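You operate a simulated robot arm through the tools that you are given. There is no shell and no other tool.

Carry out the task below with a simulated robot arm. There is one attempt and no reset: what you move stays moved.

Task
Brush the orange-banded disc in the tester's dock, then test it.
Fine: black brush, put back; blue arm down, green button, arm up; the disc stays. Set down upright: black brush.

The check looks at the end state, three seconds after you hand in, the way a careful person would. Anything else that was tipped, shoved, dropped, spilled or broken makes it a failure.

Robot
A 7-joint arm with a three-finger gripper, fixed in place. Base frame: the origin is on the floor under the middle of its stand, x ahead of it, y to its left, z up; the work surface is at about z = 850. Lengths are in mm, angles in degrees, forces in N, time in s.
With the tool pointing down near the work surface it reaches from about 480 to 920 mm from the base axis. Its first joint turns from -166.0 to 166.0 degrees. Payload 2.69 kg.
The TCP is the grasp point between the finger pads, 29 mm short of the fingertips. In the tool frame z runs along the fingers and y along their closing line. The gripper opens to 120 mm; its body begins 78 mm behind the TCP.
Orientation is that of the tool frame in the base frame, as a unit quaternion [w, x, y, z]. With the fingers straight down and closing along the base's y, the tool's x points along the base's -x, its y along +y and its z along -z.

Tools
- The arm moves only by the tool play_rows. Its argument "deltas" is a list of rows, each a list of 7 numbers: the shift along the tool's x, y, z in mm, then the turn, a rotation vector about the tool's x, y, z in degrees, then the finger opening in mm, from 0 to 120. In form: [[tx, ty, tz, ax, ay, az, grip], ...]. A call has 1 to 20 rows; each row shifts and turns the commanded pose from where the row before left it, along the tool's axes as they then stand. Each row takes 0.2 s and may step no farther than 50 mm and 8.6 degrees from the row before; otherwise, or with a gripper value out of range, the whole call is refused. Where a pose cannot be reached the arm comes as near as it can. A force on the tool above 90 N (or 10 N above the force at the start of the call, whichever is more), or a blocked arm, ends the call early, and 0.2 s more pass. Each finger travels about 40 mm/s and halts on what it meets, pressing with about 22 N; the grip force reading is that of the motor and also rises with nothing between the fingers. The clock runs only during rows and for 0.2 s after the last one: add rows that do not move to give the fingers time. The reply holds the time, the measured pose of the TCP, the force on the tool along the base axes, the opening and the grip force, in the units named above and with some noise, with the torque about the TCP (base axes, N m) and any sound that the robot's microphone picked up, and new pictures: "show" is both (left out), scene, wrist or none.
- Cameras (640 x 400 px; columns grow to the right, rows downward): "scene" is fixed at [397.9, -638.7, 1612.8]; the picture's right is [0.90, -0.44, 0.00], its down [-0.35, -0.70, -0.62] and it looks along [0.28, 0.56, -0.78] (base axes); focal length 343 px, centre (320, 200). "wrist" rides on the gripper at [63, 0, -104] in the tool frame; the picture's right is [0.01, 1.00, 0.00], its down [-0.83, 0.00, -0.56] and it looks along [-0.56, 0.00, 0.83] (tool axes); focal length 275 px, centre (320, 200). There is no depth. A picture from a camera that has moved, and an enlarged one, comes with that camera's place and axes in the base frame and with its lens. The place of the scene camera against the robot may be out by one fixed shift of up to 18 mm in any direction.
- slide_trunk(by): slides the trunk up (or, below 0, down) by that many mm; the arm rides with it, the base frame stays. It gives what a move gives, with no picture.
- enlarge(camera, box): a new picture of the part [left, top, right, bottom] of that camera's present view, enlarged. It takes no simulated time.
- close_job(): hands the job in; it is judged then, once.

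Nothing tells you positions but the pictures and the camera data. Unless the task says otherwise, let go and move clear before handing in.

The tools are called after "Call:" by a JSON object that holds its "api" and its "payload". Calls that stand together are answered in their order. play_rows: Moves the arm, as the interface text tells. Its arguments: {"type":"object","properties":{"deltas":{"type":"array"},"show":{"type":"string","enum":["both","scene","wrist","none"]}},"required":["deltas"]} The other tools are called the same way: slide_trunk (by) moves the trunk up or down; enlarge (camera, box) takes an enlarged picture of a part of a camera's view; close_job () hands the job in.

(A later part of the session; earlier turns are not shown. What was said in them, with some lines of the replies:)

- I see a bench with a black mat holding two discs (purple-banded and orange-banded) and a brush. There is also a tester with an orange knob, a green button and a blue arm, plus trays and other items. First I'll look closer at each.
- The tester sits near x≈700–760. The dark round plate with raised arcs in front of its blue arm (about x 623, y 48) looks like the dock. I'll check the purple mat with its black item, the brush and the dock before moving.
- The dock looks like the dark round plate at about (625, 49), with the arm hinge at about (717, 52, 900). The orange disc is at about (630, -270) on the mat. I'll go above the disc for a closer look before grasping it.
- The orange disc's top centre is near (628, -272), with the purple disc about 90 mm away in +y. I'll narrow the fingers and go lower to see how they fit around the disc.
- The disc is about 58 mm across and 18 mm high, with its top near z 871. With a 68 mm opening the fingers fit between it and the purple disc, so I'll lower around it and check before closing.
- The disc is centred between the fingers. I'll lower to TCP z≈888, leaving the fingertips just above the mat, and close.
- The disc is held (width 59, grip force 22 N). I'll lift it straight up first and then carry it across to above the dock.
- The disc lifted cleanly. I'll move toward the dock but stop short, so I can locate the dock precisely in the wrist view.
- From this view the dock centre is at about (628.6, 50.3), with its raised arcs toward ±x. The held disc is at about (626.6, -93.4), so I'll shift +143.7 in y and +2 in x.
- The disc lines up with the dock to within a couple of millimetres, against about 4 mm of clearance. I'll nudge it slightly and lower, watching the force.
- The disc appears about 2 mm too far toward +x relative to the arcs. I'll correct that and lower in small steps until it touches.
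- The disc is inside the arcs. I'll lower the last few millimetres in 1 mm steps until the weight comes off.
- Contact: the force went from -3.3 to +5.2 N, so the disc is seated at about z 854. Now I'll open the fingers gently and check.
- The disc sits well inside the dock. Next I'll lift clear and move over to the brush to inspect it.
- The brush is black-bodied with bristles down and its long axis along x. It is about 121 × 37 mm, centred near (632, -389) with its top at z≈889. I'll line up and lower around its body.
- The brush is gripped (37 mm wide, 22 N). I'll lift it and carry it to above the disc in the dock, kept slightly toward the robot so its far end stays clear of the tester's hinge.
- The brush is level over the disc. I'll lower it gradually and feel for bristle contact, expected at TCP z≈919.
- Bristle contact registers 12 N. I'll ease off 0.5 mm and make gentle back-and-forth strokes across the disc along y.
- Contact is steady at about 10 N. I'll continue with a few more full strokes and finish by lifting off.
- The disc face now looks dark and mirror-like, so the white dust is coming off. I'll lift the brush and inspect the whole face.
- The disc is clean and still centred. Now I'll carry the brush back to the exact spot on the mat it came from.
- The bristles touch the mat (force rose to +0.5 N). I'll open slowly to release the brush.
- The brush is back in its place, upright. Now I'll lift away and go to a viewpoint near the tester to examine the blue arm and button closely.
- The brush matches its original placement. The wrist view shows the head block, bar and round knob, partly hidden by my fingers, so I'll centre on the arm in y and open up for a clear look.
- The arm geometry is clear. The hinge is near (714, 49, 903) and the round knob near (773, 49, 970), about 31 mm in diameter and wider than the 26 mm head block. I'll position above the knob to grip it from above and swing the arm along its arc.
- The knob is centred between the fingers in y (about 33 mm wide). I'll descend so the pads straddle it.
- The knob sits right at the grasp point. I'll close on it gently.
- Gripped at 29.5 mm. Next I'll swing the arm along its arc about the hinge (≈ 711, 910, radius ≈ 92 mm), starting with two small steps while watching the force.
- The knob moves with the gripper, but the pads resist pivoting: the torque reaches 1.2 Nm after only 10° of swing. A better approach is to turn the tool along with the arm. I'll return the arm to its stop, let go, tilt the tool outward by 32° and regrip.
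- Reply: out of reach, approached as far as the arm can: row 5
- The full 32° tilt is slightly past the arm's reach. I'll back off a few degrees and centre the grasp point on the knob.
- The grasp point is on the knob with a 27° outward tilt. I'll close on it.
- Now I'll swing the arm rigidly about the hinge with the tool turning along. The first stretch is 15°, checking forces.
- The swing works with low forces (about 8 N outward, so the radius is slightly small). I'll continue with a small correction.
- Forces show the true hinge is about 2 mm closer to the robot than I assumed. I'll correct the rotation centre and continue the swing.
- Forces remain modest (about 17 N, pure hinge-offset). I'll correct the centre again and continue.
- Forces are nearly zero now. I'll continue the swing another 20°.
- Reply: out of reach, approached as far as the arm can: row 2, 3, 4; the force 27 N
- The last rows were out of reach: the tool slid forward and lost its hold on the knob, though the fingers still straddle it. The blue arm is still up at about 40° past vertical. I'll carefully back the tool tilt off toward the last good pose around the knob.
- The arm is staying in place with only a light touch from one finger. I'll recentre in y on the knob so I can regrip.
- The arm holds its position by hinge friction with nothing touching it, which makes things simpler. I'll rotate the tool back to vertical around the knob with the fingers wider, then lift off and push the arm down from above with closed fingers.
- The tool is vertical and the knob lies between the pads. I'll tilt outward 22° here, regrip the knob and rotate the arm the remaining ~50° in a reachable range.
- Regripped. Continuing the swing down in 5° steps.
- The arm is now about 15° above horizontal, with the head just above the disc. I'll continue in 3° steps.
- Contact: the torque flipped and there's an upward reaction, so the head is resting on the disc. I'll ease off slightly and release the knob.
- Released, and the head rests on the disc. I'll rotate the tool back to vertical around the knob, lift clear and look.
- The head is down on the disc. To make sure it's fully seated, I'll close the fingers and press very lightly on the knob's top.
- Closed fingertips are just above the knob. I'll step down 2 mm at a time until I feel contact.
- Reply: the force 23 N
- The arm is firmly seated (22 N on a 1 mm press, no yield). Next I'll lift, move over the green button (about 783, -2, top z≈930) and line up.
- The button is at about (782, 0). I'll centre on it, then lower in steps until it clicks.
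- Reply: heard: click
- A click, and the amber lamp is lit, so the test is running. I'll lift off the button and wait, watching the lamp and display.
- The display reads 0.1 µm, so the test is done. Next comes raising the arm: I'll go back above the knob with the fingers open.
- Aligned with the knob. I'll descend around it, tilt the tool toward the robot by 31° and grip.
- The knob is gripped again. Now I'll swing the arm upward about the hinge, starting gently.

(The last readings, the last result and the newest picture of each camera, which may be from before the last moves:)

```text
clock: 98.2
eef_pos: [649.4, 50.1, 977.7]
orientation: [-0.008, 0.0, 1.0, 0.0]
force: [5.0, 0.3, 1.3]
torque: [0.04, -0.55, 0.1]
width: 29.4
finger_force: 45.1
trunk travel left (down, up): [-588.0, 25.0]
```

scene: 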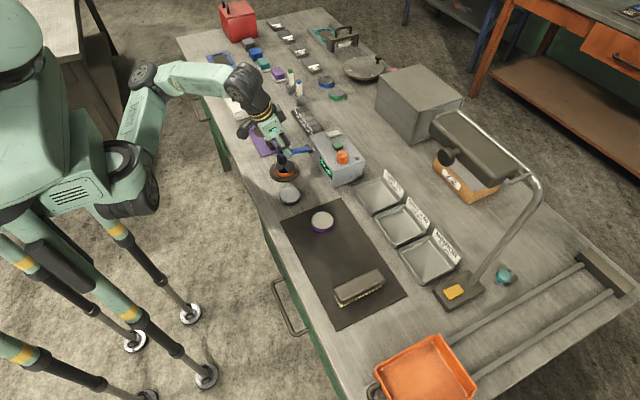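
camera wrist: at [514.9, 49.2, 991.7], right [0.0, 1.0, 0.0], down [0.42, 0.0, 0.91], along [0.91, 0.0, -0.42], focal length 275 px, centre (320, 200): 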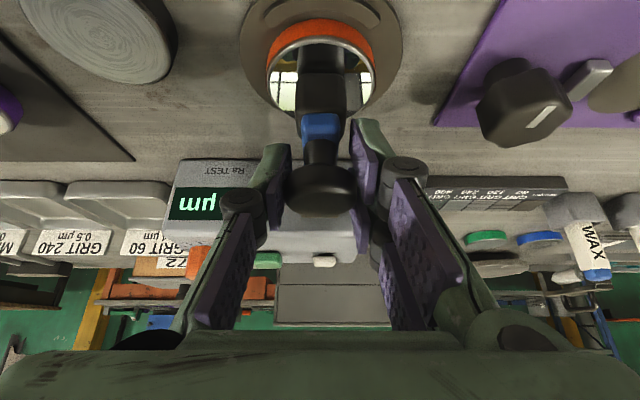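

Call:
{"api": "play_rows", "payload": {"deltas": [[-6.4, 0, -5.15, 0, 5, 0, 26], [-6.07, 0, -5.13, 0, 5, 0, 26], [-6.07, 0, -5.13, 0, 5, 0, 26], [-6.07, 0, -5.13, 0, 5, 0, 26], [0, 0, 0, 0, 0, 0, 26]]}}

Call:
{"api": "enlarge", "payload": {"camera": "scene", "box": [260, 90, 360, 190]}}

```text
clock: 99.4
eef_pos: [676.0, 49.3, 994.0]
orientation: [-0.181, 0.001, 0.984, 0.0]
force: [5.4, 0.4, 2.0]
torque: [0.16, -0.56, 0.09]
width: 29.0
finger_force: 45.2
trunk travel left (down, up): [-588.0, 25.0]
camera wrist: at [655.7, 49.3, 1113.3], right [0.0, 1.0, 0.0], down [0.97, 0.0, 0.22], along [0.22, 0.0, -0.97], focal length 275 px, centre (320, 200)
```

scene: 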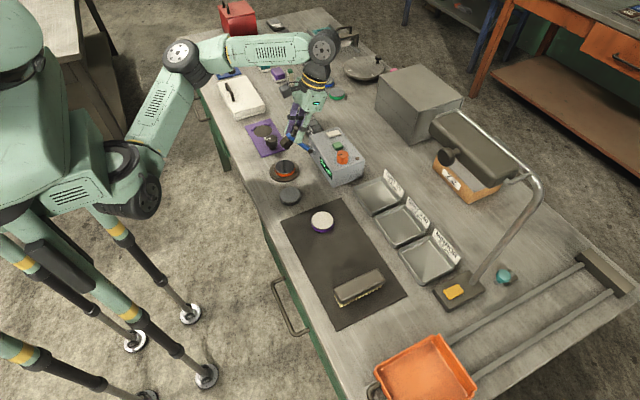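
wrist: 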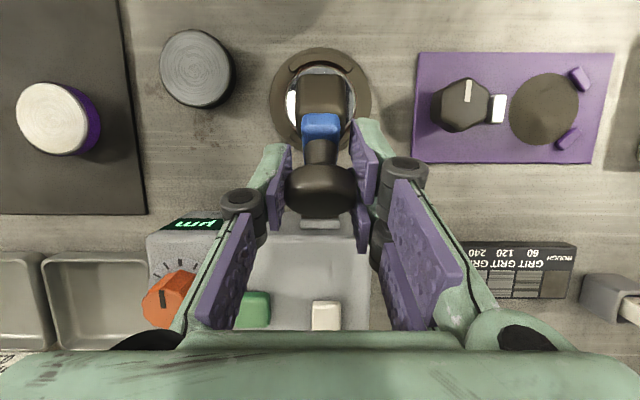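

```text
4.00 times, centred on (310, 140) of scene
camera zoom: at [397.9, -638.7, 1612.8], right [0.9, -0.44, 0.0], down [-0.35, -0.7, -0.62], along [0.28, 0.56, -0.78], focal length 1373 px, centre (360, 440)
```

zoom: 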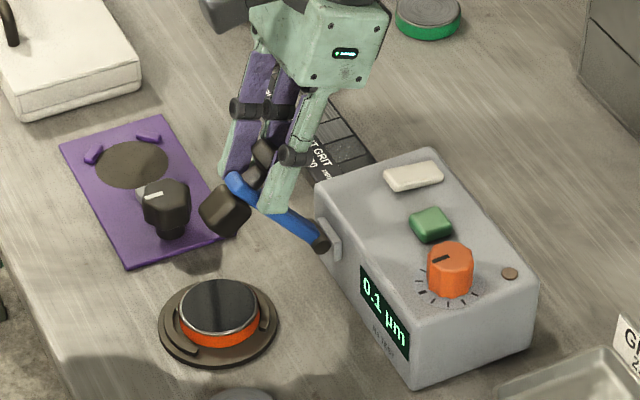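

The arm is up to about 40° past vertical and holds by friction. I'll release, tilt the tool to -32° around the knob and regrip for the last 60°.

Call:
{"api": "play_rows", "payload": {"deltas": [[0, 0, 0, 0, 0, 0, 36], [0, 0, 0, 0, 0, 0, 48], [0, 0, 0, 0, 0, 0, 60], [0, 0, 0, 0, 0, 0, 60], [0, 0, 0, 0, -7.5, 0, 60], [0, 0, 0, 0, -7.5, 0, 60], [0, 0, 0, 0, -7.5, 0, 60], [0, 0, 0, 0, -7.5, 0, 60], [0, 0, 0, 0, -7.5, 0, 60], [0, 0, 0, 0, -7.5, 0, 60], [0, 0, 0, 0, -7.5, 0, 60], [0, 0, 0, 0, 0, 0, 60]]}}

Call:
{"api": "enlarge", "payload": {"camera": "scene", "box": [260, 90, 360, 190]}}

```text
clock: 102.0
eef_pos: [675.9, 50.5, 993.2]
orientation: [0.273, 0.0, 0.962, 0.0]
force: [-0.7, -0.3, -1.0]
torque: [0.04, 0.01, 0.02]
width: 59.7
finger_force: 0.0
trunk travel left (down, up): [-588.0, 25.0]
camera wrist: at [569.1, 49.3, 1049.4], right [0.0, 1.0, 0.0], down [0.41, 0.0, 0.91], along [0.91, 0.0, -0.41], focal length 275 px, centre (320, 200)
```

scene: 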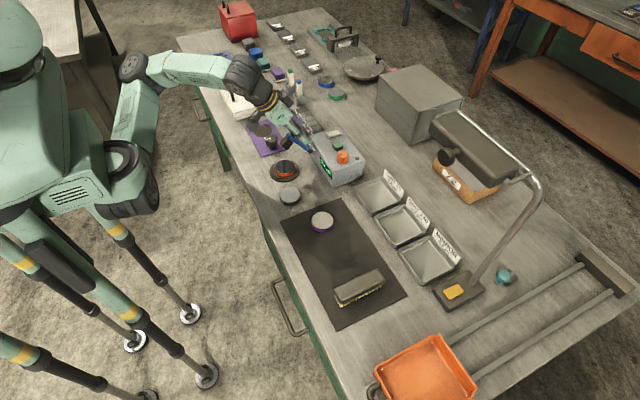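
wrist: 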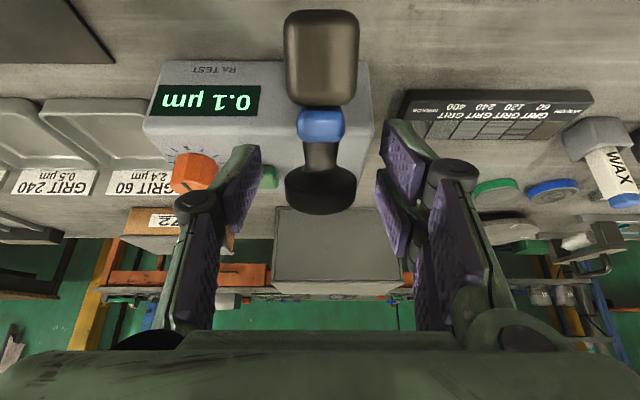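

```text
4.00 times, centred on (310, 140) of scene
camera zoom: at [397.9, -638.7, 1612.8], right [0.9, -0.44, 0.0], down [-0.35, -0.7, -0.62], along [0.28, 0.56, -0.78], focal length 1373 px, centre (360, 440)
```

zoom: 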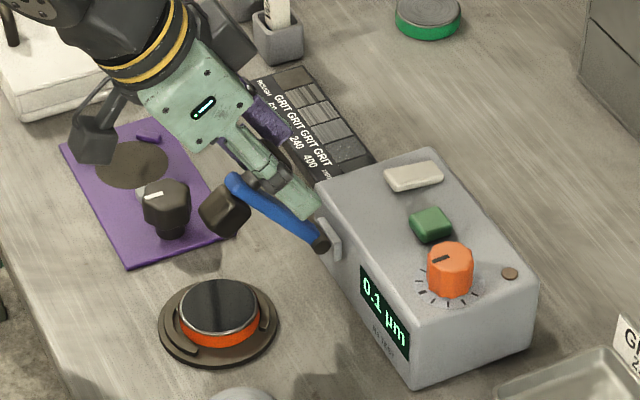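

Call:
{"api": "play_rows", "payload": {"deltas": [[0, 0, 0, 0, 0, 0, 50], [0, 0, 0, 0, 0, 0, 38], [0, 0, 0, 0, 0, 0, 28], [0, 0, 0, 0, 0, 0, 26], [0, 0, 0, 0, 0, 0, 26], [-7.78, 0, 1.67, 0, 5, 0, 26], [-7.78, 0, 1.67, 0, 5, 0, 26], [0, 0, 0, 0, 0, 0, 26]], "show": "none"}}

```text
clock: 103.8
eef_pos: [692.5, 49.3, 998.4]
orientation: [0.188, 0.0, 0.982, 0.0]
force: [6.7, -2.7, -5.6]
torque: [-0.17, -0.49, 0.14]
width: 28.5
finger_force: 45.0
trunk travel left (down, up): [-588.0, 25.0]
```

Call:
{"api": "play_rows", "payload": {"deltas": [[-8.1, -0.1, 2.4, 0, 5, 0, 26], [-7.85, 0, 1.95, 0, 5, 0, 26], [-7.85, 0, 1.95, 0, 5, 0, 26], [-7.85, 0, 1.95, 0, 5, 0, 26], [0, 0, 0, 0, 0, 0, 26]], "show": "scene"}}

Call:
{"api": "enlarge", "payload": {"camera": "scene", "box": [270, 80, 370, 180]}}

```text
clock: 105.0
eef_pos: [724.8, 49.1, 998.5]
orientation: [0.012, 0.001, 1.0, 0.0]
force: [-2.7, -4.1, -3.4]
torque: [-0.09, 0.26, 0.21]
width: 28.7
finger_force: 45.2
trunk travel left (down, up): [-588.0, 25.0]
```

scene: 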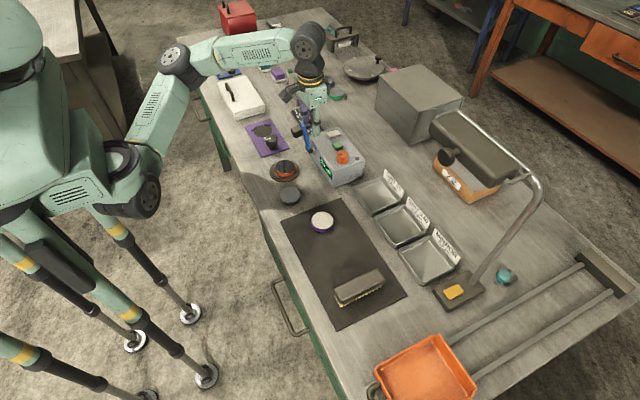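

```text
4.00 times, centred on (320, 130) of scene
camera zoom: at [397.9, -638.7, 1612.8], right [0.9, -0.44, 0.0], down [-0.35, -0.7, -0.62], along [0.28, 0.56, -0.78], focal length 1373 px, centre (320, 480)
```

zoom: 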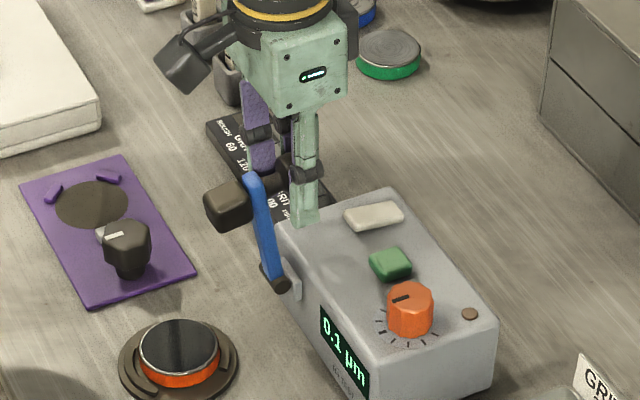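

Call:
{"api": "play_rows", "payload": {"deltas": [[-7.85, -0.2, 1.95, 0, 5, 0, 26], [-7.85, 0, 1.95, 0, 5, 0, 26], [-7.85, 0, 1.95, 0, 5, 0, 26], [-7.85, 0, 1.95, 0, 5, 0, 26], [0, 0, 0, 0, 0, 0, 26]], "show": "scene"}}

Call:
{"api": "enlarge", "payload": {"camera": "scene", "box": [270, 80, 370, 180]}}

```text
clock: 106.2
eef_pos: [753.9, 49.1, 987.1]
orientation: [-0.159, 0.0, 0.987, 0.0]
force: [-0.7, -4.1, 2.6]
torque: [0.03, 0.22, 0.18]
width: 28.5
finger_force: 44.6
trunk travel left (down, up): [-588.0, 25.0]
```

scene: 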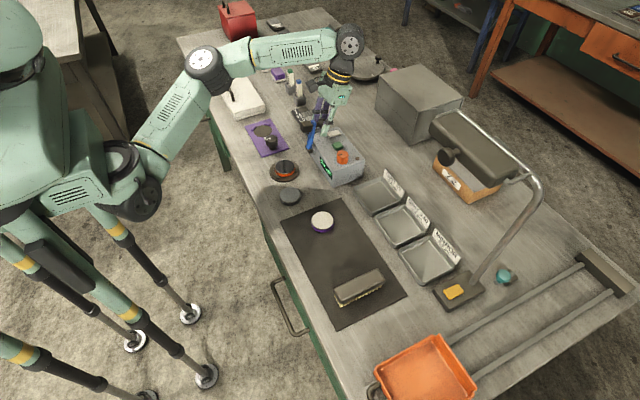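

```text
4.00 times, centred on (320, 130) of scene
camera zoom: at [397.9, -638.7, 1612.8], right [0.9, -0.44, 0.0], down [-0.35, -0.7, -0.62], along [0.28, 0.56, -0.78], focal length 1373 px, centre (320, 480)
```

zoom: 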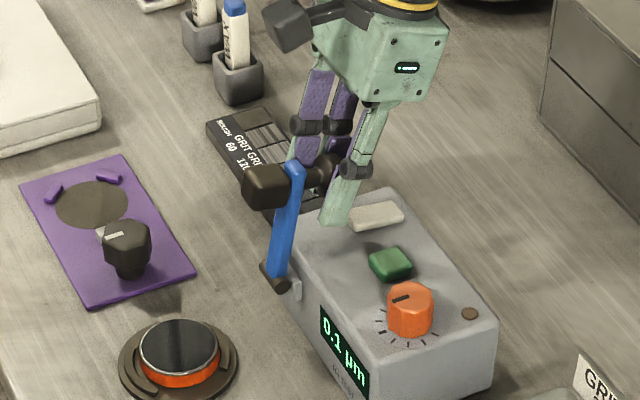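

Call:
{"api": "play_rows", "payload": {"deltas": [[-4.73, -0.2, 1.08, 0, 3, 0, 26], [-4.73, 0, 1.08, 0, 3, 0, 26], [0, 0, 0, 0, 0, 0, 26]], "show": "none"}}

```text
clock: 107.0
eef_pos: [763.2, 48.9, 983.5]
orientation: [-0.21, 0.0, 0.978, 0.0]
force: [3.5, -0.8, 10.2]
torque: [0.12, 0.43, 0.19]
width: 28.6
finger_force: 44.8
trunk travel left (down, up): [-588.0, 25.0]
```

Call:
{"api": "enlarge", "payload": {"camera": "scene", "box": [290, 90, 370, 170]}}

```text
5.00 times, centred on (330, 130) of scene
camera zoom: at [397.9, -638.7, 1612.8], right [0.9, -0.44, 0.0], down [-0.35, -0.7, -0.62], along [0.28, 0.56, -0.78], focal length 1717 px, centre (270, 550)
```

zoom: 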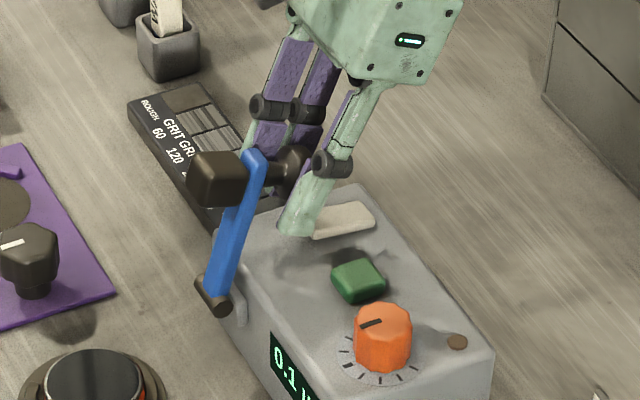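

About 4° remain to the original resting angle. I'll continue in 2° steps, watching for the stop.

Call:
{"api": "play_rows", "payload": {"deltas": [[-3.1, 0, 0.05, 0, 2, 0, 26], [0, 0, 0, 0, 0, 0, 26]], "show": "none"}}

Call:
{"api": "enlarge", "payload": {"camera": "scene", "box": [290, 90, 370, 170]}}

```text
clock: 107.6
eef_pos: [764.9, 49.6, 981.2]
orientation: [-0.229, -0.001, 0.973, 0.0]
force: [-0.1, 1.6, 5.5]
torque: [0.15, 0.27, 0.18]
width: 28.7
finger_force: 45.0
trunk travel left (down, up): [-588.0, 25.0]
```

```text
5.00 times, centred on (330, 130) of scene
camera zoom: at [397.9, -638.7, 1612.8], right [0.9, -0.44, 0.0], down [-0.35, -0.7, -0.62], along [0.28, 0.56, -0.78], focal length 1717 px, centre (270, 550)
```

zoom: 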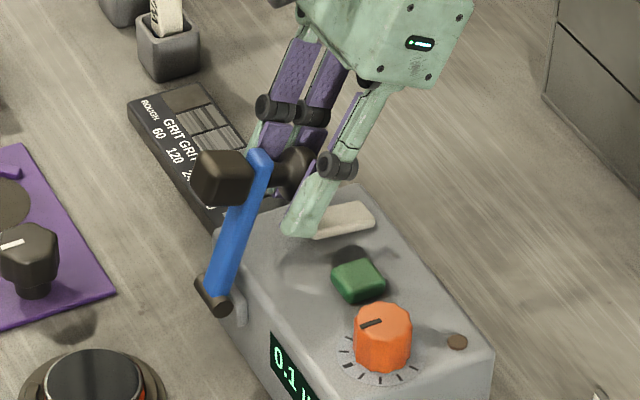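

Call:
{"api": "play_rows", "payload": {"deltas": [[-2.4, 0, 0.2, 0, 1.5, 0, 26], [0, 0, 0, 0, 0, 0, 26]], "show": "none"}}

Call:
{"api": "enlarge", "payload": {"camera": "scene", "box": [290, 90, 370, 170]}}

```text
clock: 108.2
eef_pos: [767.2, 50.0, 980.2]
orientation: [-0.242, 0.0, 0.97, 0.0]
force: [-10.9, 1.2, -1.4]
torque: [0.02, -0.86, 0.31]
width: 28.5
finger_force: 45.1
trunk travel left (down, up): [-588.0, 25.0]
```

```text
5.00 times, centred on (330, 130) of scene
camera zoom: at [397.9, -638.7, 1612.8], right [0.9, -0.44, 0.0], down [-0.35, -0.7, -0.62], along [0.28, 0.56, -0.78], focal length 1717 px, centre (270, 550)
```

zoom: 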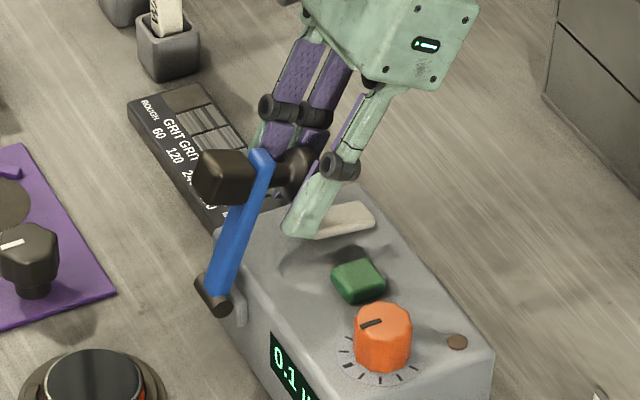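

The stop is reached: torque reversed and the bar and head match their original position. I'll ease off and let go, return the tool to vertical around the knob, then lift clear.

Call:
{"api": "play_rows", "payload": {"deltas": [[0.8, 0, -0.1, 0, -0.5, 0, 26], [0, 0, 0, 0, 0, 0, 36], [0, 0, 0, 0, 0, 0, 48], [0, 0, 0, 0, 0, 0, 60], [0, 0, 0, 0, 0, 0, 60]]}}

Call:
{"api": "enlarge", "payload": {"camera": "scene", "box": [290, 90, 370, 170]}}

```text
clock: 109.4
eef_pos: [765.9, 49.5, 980.0]
orientation: [-0.237, 0.0, 0.972, -0.001]
force: [-0.5, -0.7, 0.3]
torque: [0.01, -0.01, -0.03]
width: 60.0
finger_force: 0.1
trunk travel left (down, up): [-588.0, 25.0]
camera wrist: at [759.1, 48.8, 1101.8], right [0.0, 1.0, 0.0], down [0.99, 0.0, 0.11], along [0.11, 0.0, -0.99], focal length 275 px, centre (320, 200)
```

scene: 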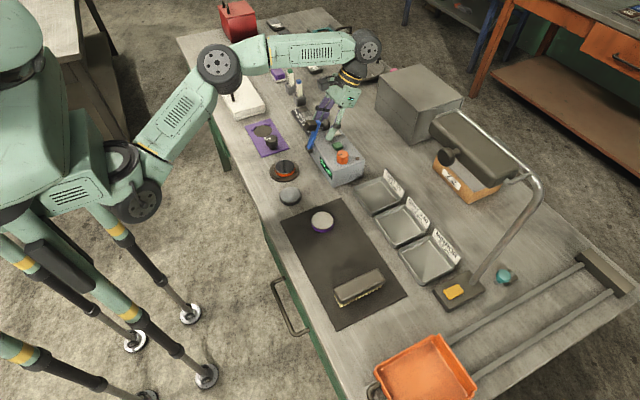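
wrist: 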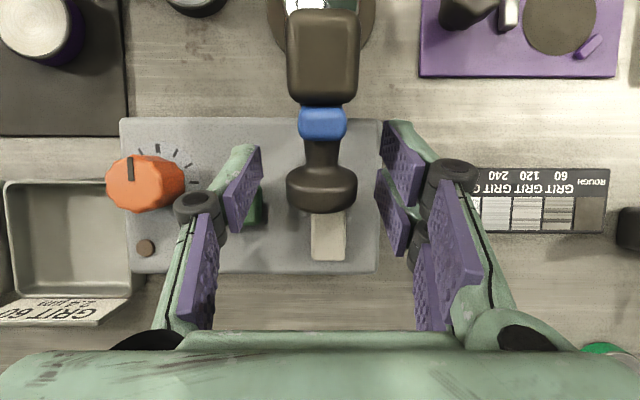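

```text
5.00 times, centred on (330, 130) of scene
camera zoom: at [397.9, -638.7, 1612.8], right [0.9, -0.44, 0.0], down [-0.35, -0.7, -0.62], along [0.28, 0.56, -0.78], focal length 1717 px, centre (270, 550)
```

zoom: 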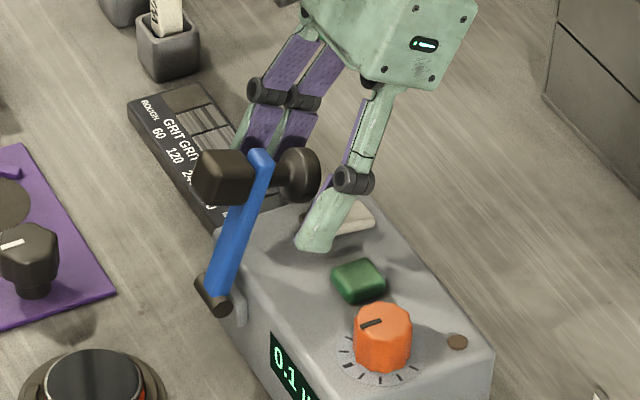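

The arm is back up at rest. I'll straighten the tool and lift straight up, then retreat to a neutral position.

Call:
{"api": "play_rows", "payload": {"deltas": [[0, 0, 0, 0, -6.85, 0, 62], [0, 0, 0, 0, -6.85, 0, 62], [0, 0, 0, 0, -6.85, 0, 62], [0, 0, 0, 0, -6.85, 0, 62], [0, 0, -30, 0, 0, 0, 62], [0, 0, -40, 0, 0, 0, 62], [0, 0, -45, 0, 0, 0, 62], [0, 0, -45, 0, 0, 0, 62], [0, 0, 0, 0, 0, 0, 62]]}}

Call:
{"api": "enlarge", "payload": {"camera": "scene", "box": [260, 100, 380, 200]}}

```text
clock: 111.4
eef_pos: [764.8, 47.7, 1140.8]
orientation: [0.0, 0.0, 1.0, -0.001]
force: [-0.2, -0.6, -0.2]
torque: [0.0, 0.01, 0.01]
width: 62.2
finger_force: 0.1
trunk travel left (down, up): [-588.0, 25.0]
camera wrist: at [702.7, 47.8, 1245.3], right [-0.01, 1.0, 0.0], down [0.83, 0.0, 0.56], along [0.56, 0.0, -0.83], focal length 275 px, centre (320, 200)
```

scene: 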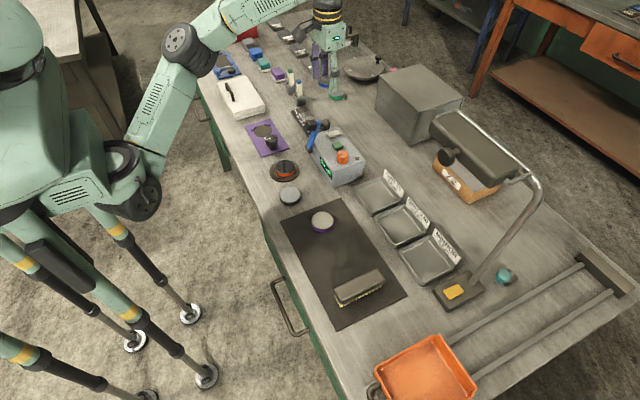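
wrist: 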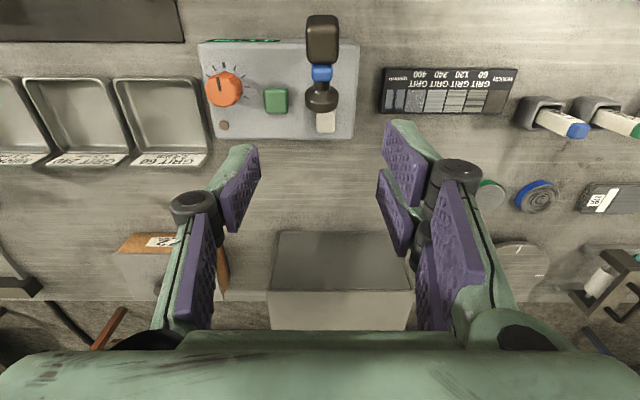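

```text
4.00 times, centred on (320, 150) of scene
camera zoom: at [397.9, -638.7, 1612.8], right [0.9, -0.44, 0.0], down [-0.35, -0.7, -0.62], along [0.28, 0.56, -0.78], focal length 1373 px, centre (320, 400)
```

zoom: 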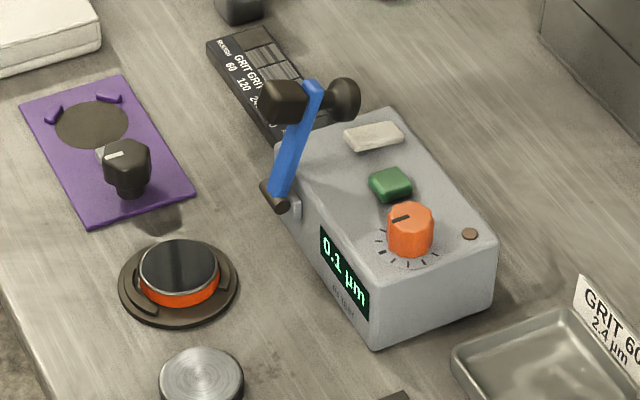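

The arm is up, the disc sits in the dock, and the display shows 0.1 µm. I'll move the robot back to its starting area and do a last full check.

Call:
{"api": "play_rows", "payload": {"deltas": [[40, -24, -4, 0, 0, 0, 80], [40, -25, -4, 0, 0, 0, 100], [40, -25, -4, 0, 0, 0, 120], [40, -25, -4, 0, 0, 0, 120], [40, -25, -4, 0, 0, 0, 120], [40, -25, -4, 0, 0, 0, 120], [36, -22, -3, 0, 0, 0, 120], [0, 0, 0, 0, 0, 0, 120]]}}

Call:
{"api": "enlarge", "payload": {"camera": "scene", "box": [240, 90, 420, 330]}}

Call:
{"api": "enlarge", "payload": {"camera": "scene", "box": [320, 250, 400, 310]}}

Call:
{"api": "enlarge", "payload": {"camera": "wrist", "box": [330, 110, 470, 300]}}

```text
clock: 113.2
eef_pos: [490.4, -123.1, 1168.0]
orientation: [0.0, -0.002, 1.0, 0.0]
force: [-0.4, -1.0, 0.4]
torque: [0.04, 0.04, 0.01]
width: 119.6
finger_force: 0.1
trunk travel left (down, up): [-588.0, 25.0]
camera wrist: at [427.9, -123.9, 1271.3], right [-0.01, 1.0, 0.0], down [0.83, 0.0, 0.56], along [0.56, 0.0, -0.83], focal length 275 px, centre (320, 200)
```

scene: 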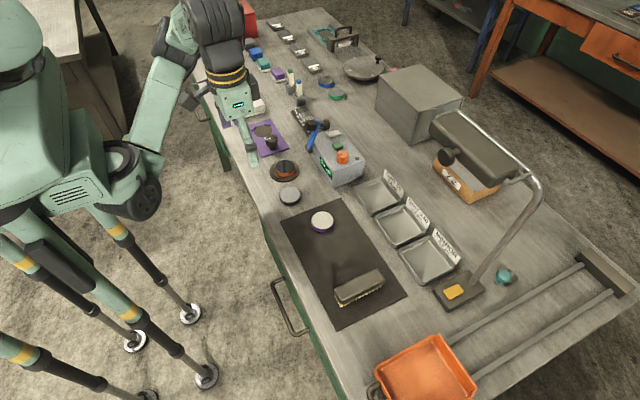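
wrist: 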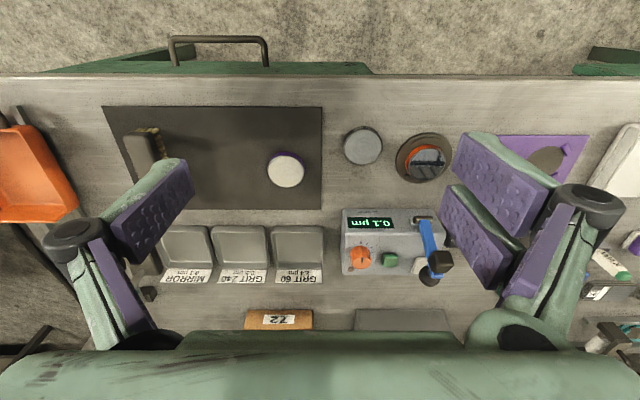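

```text
1.67 times, centred on (330, 210) of scene
camera zoom: at [397.9, -638.7, 1612.8], right [0.9, -0.44, 0.0], down [-0.35, -0.7, -0.62], along [0.28, 0.56, -0.78], focal length 572 px, centre (303, 183)
```

zoom: 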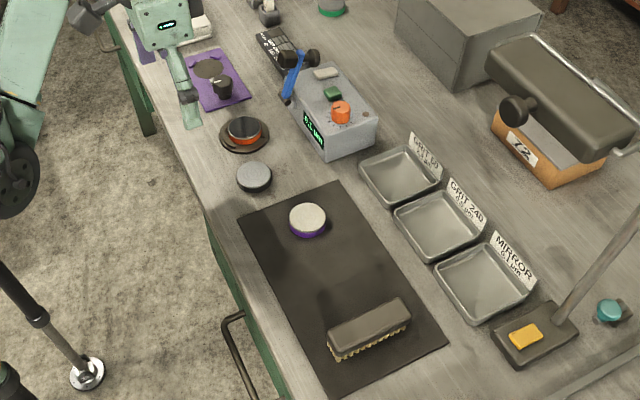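

```text
6.67 times, centred on (360, 280) of scene
camera zoom: at [397.9, -638.7, 1612.8], right [0.9, -0.44, 0.0], down [-0.35, -0.7, -0.62], along [0.28, 0.56, -0.78], focal length 2289 px, centre (53, -333)
```

zoom: 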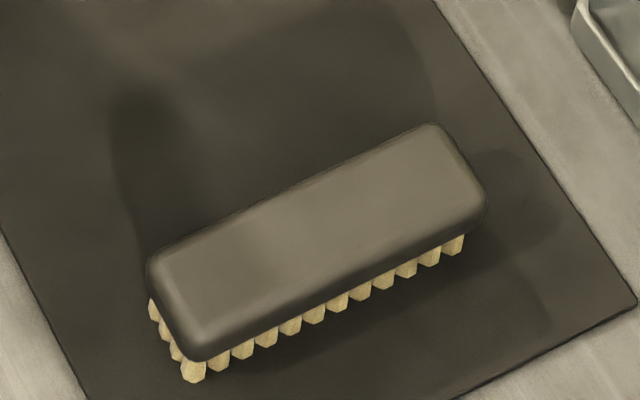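

```text
2.11 times, centred on (400, 205) of wrist
camera zoom: at [427.9, -123.9, 1271.3], right [-0.01, 1.0, 0.0], down [0.83, 0.0, 0.56], along [0.56, 0.0, -0.83], focal length 580 px, centre (152, 190)
```

zoom: 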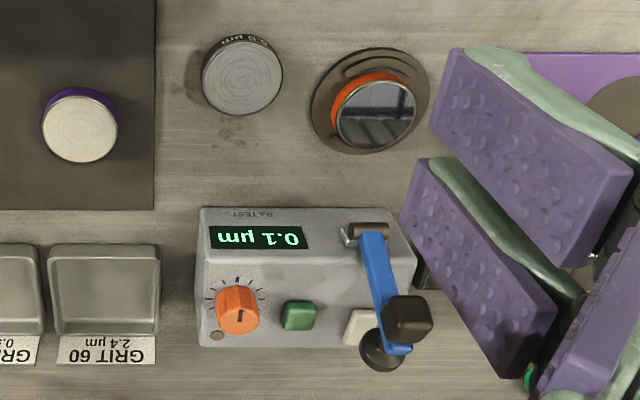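

The job looks complete:
- **Disc:** brushed clean to a mirror finish and sitting in the tester's dock.
- **Test:** done, with the display reading 0.1 µm.
- **Blue arm:** back up.
- **Black brush:** upright in its original place on the mat.

Nothing else appears disturbed and the gripper is clear, so I'm handing in.

Call:
{"api": "close_job", "payload": {}}

```text
The job is handed in.
```

I brushed the orange-banded disc in the tester's dock and then tested it; the display reads 0.1 µm. The job is handed in, and I haven't seen the result of the check.

- **Disc:** its white dust is gone, the face is now mirror-like, and it is still in the dock.
- **Brush:** the black brush is back on the mat, bristles down, within a couple of millimetres of where it started.
- **Tester:** I lowered the blue arm onto the disc and pressed the green button, which clicked and lit the amber lamp. The arm is now back up against its stop.
- **Slip while lowering the arm:** the gripper lost its hold on the knob partway down because that pose was out of reach. The arm stayed where it was, and I regripped and finished the swing.

In the last pictures nothing else looked tipped or moved. The gripper is empty and back near its starting position.
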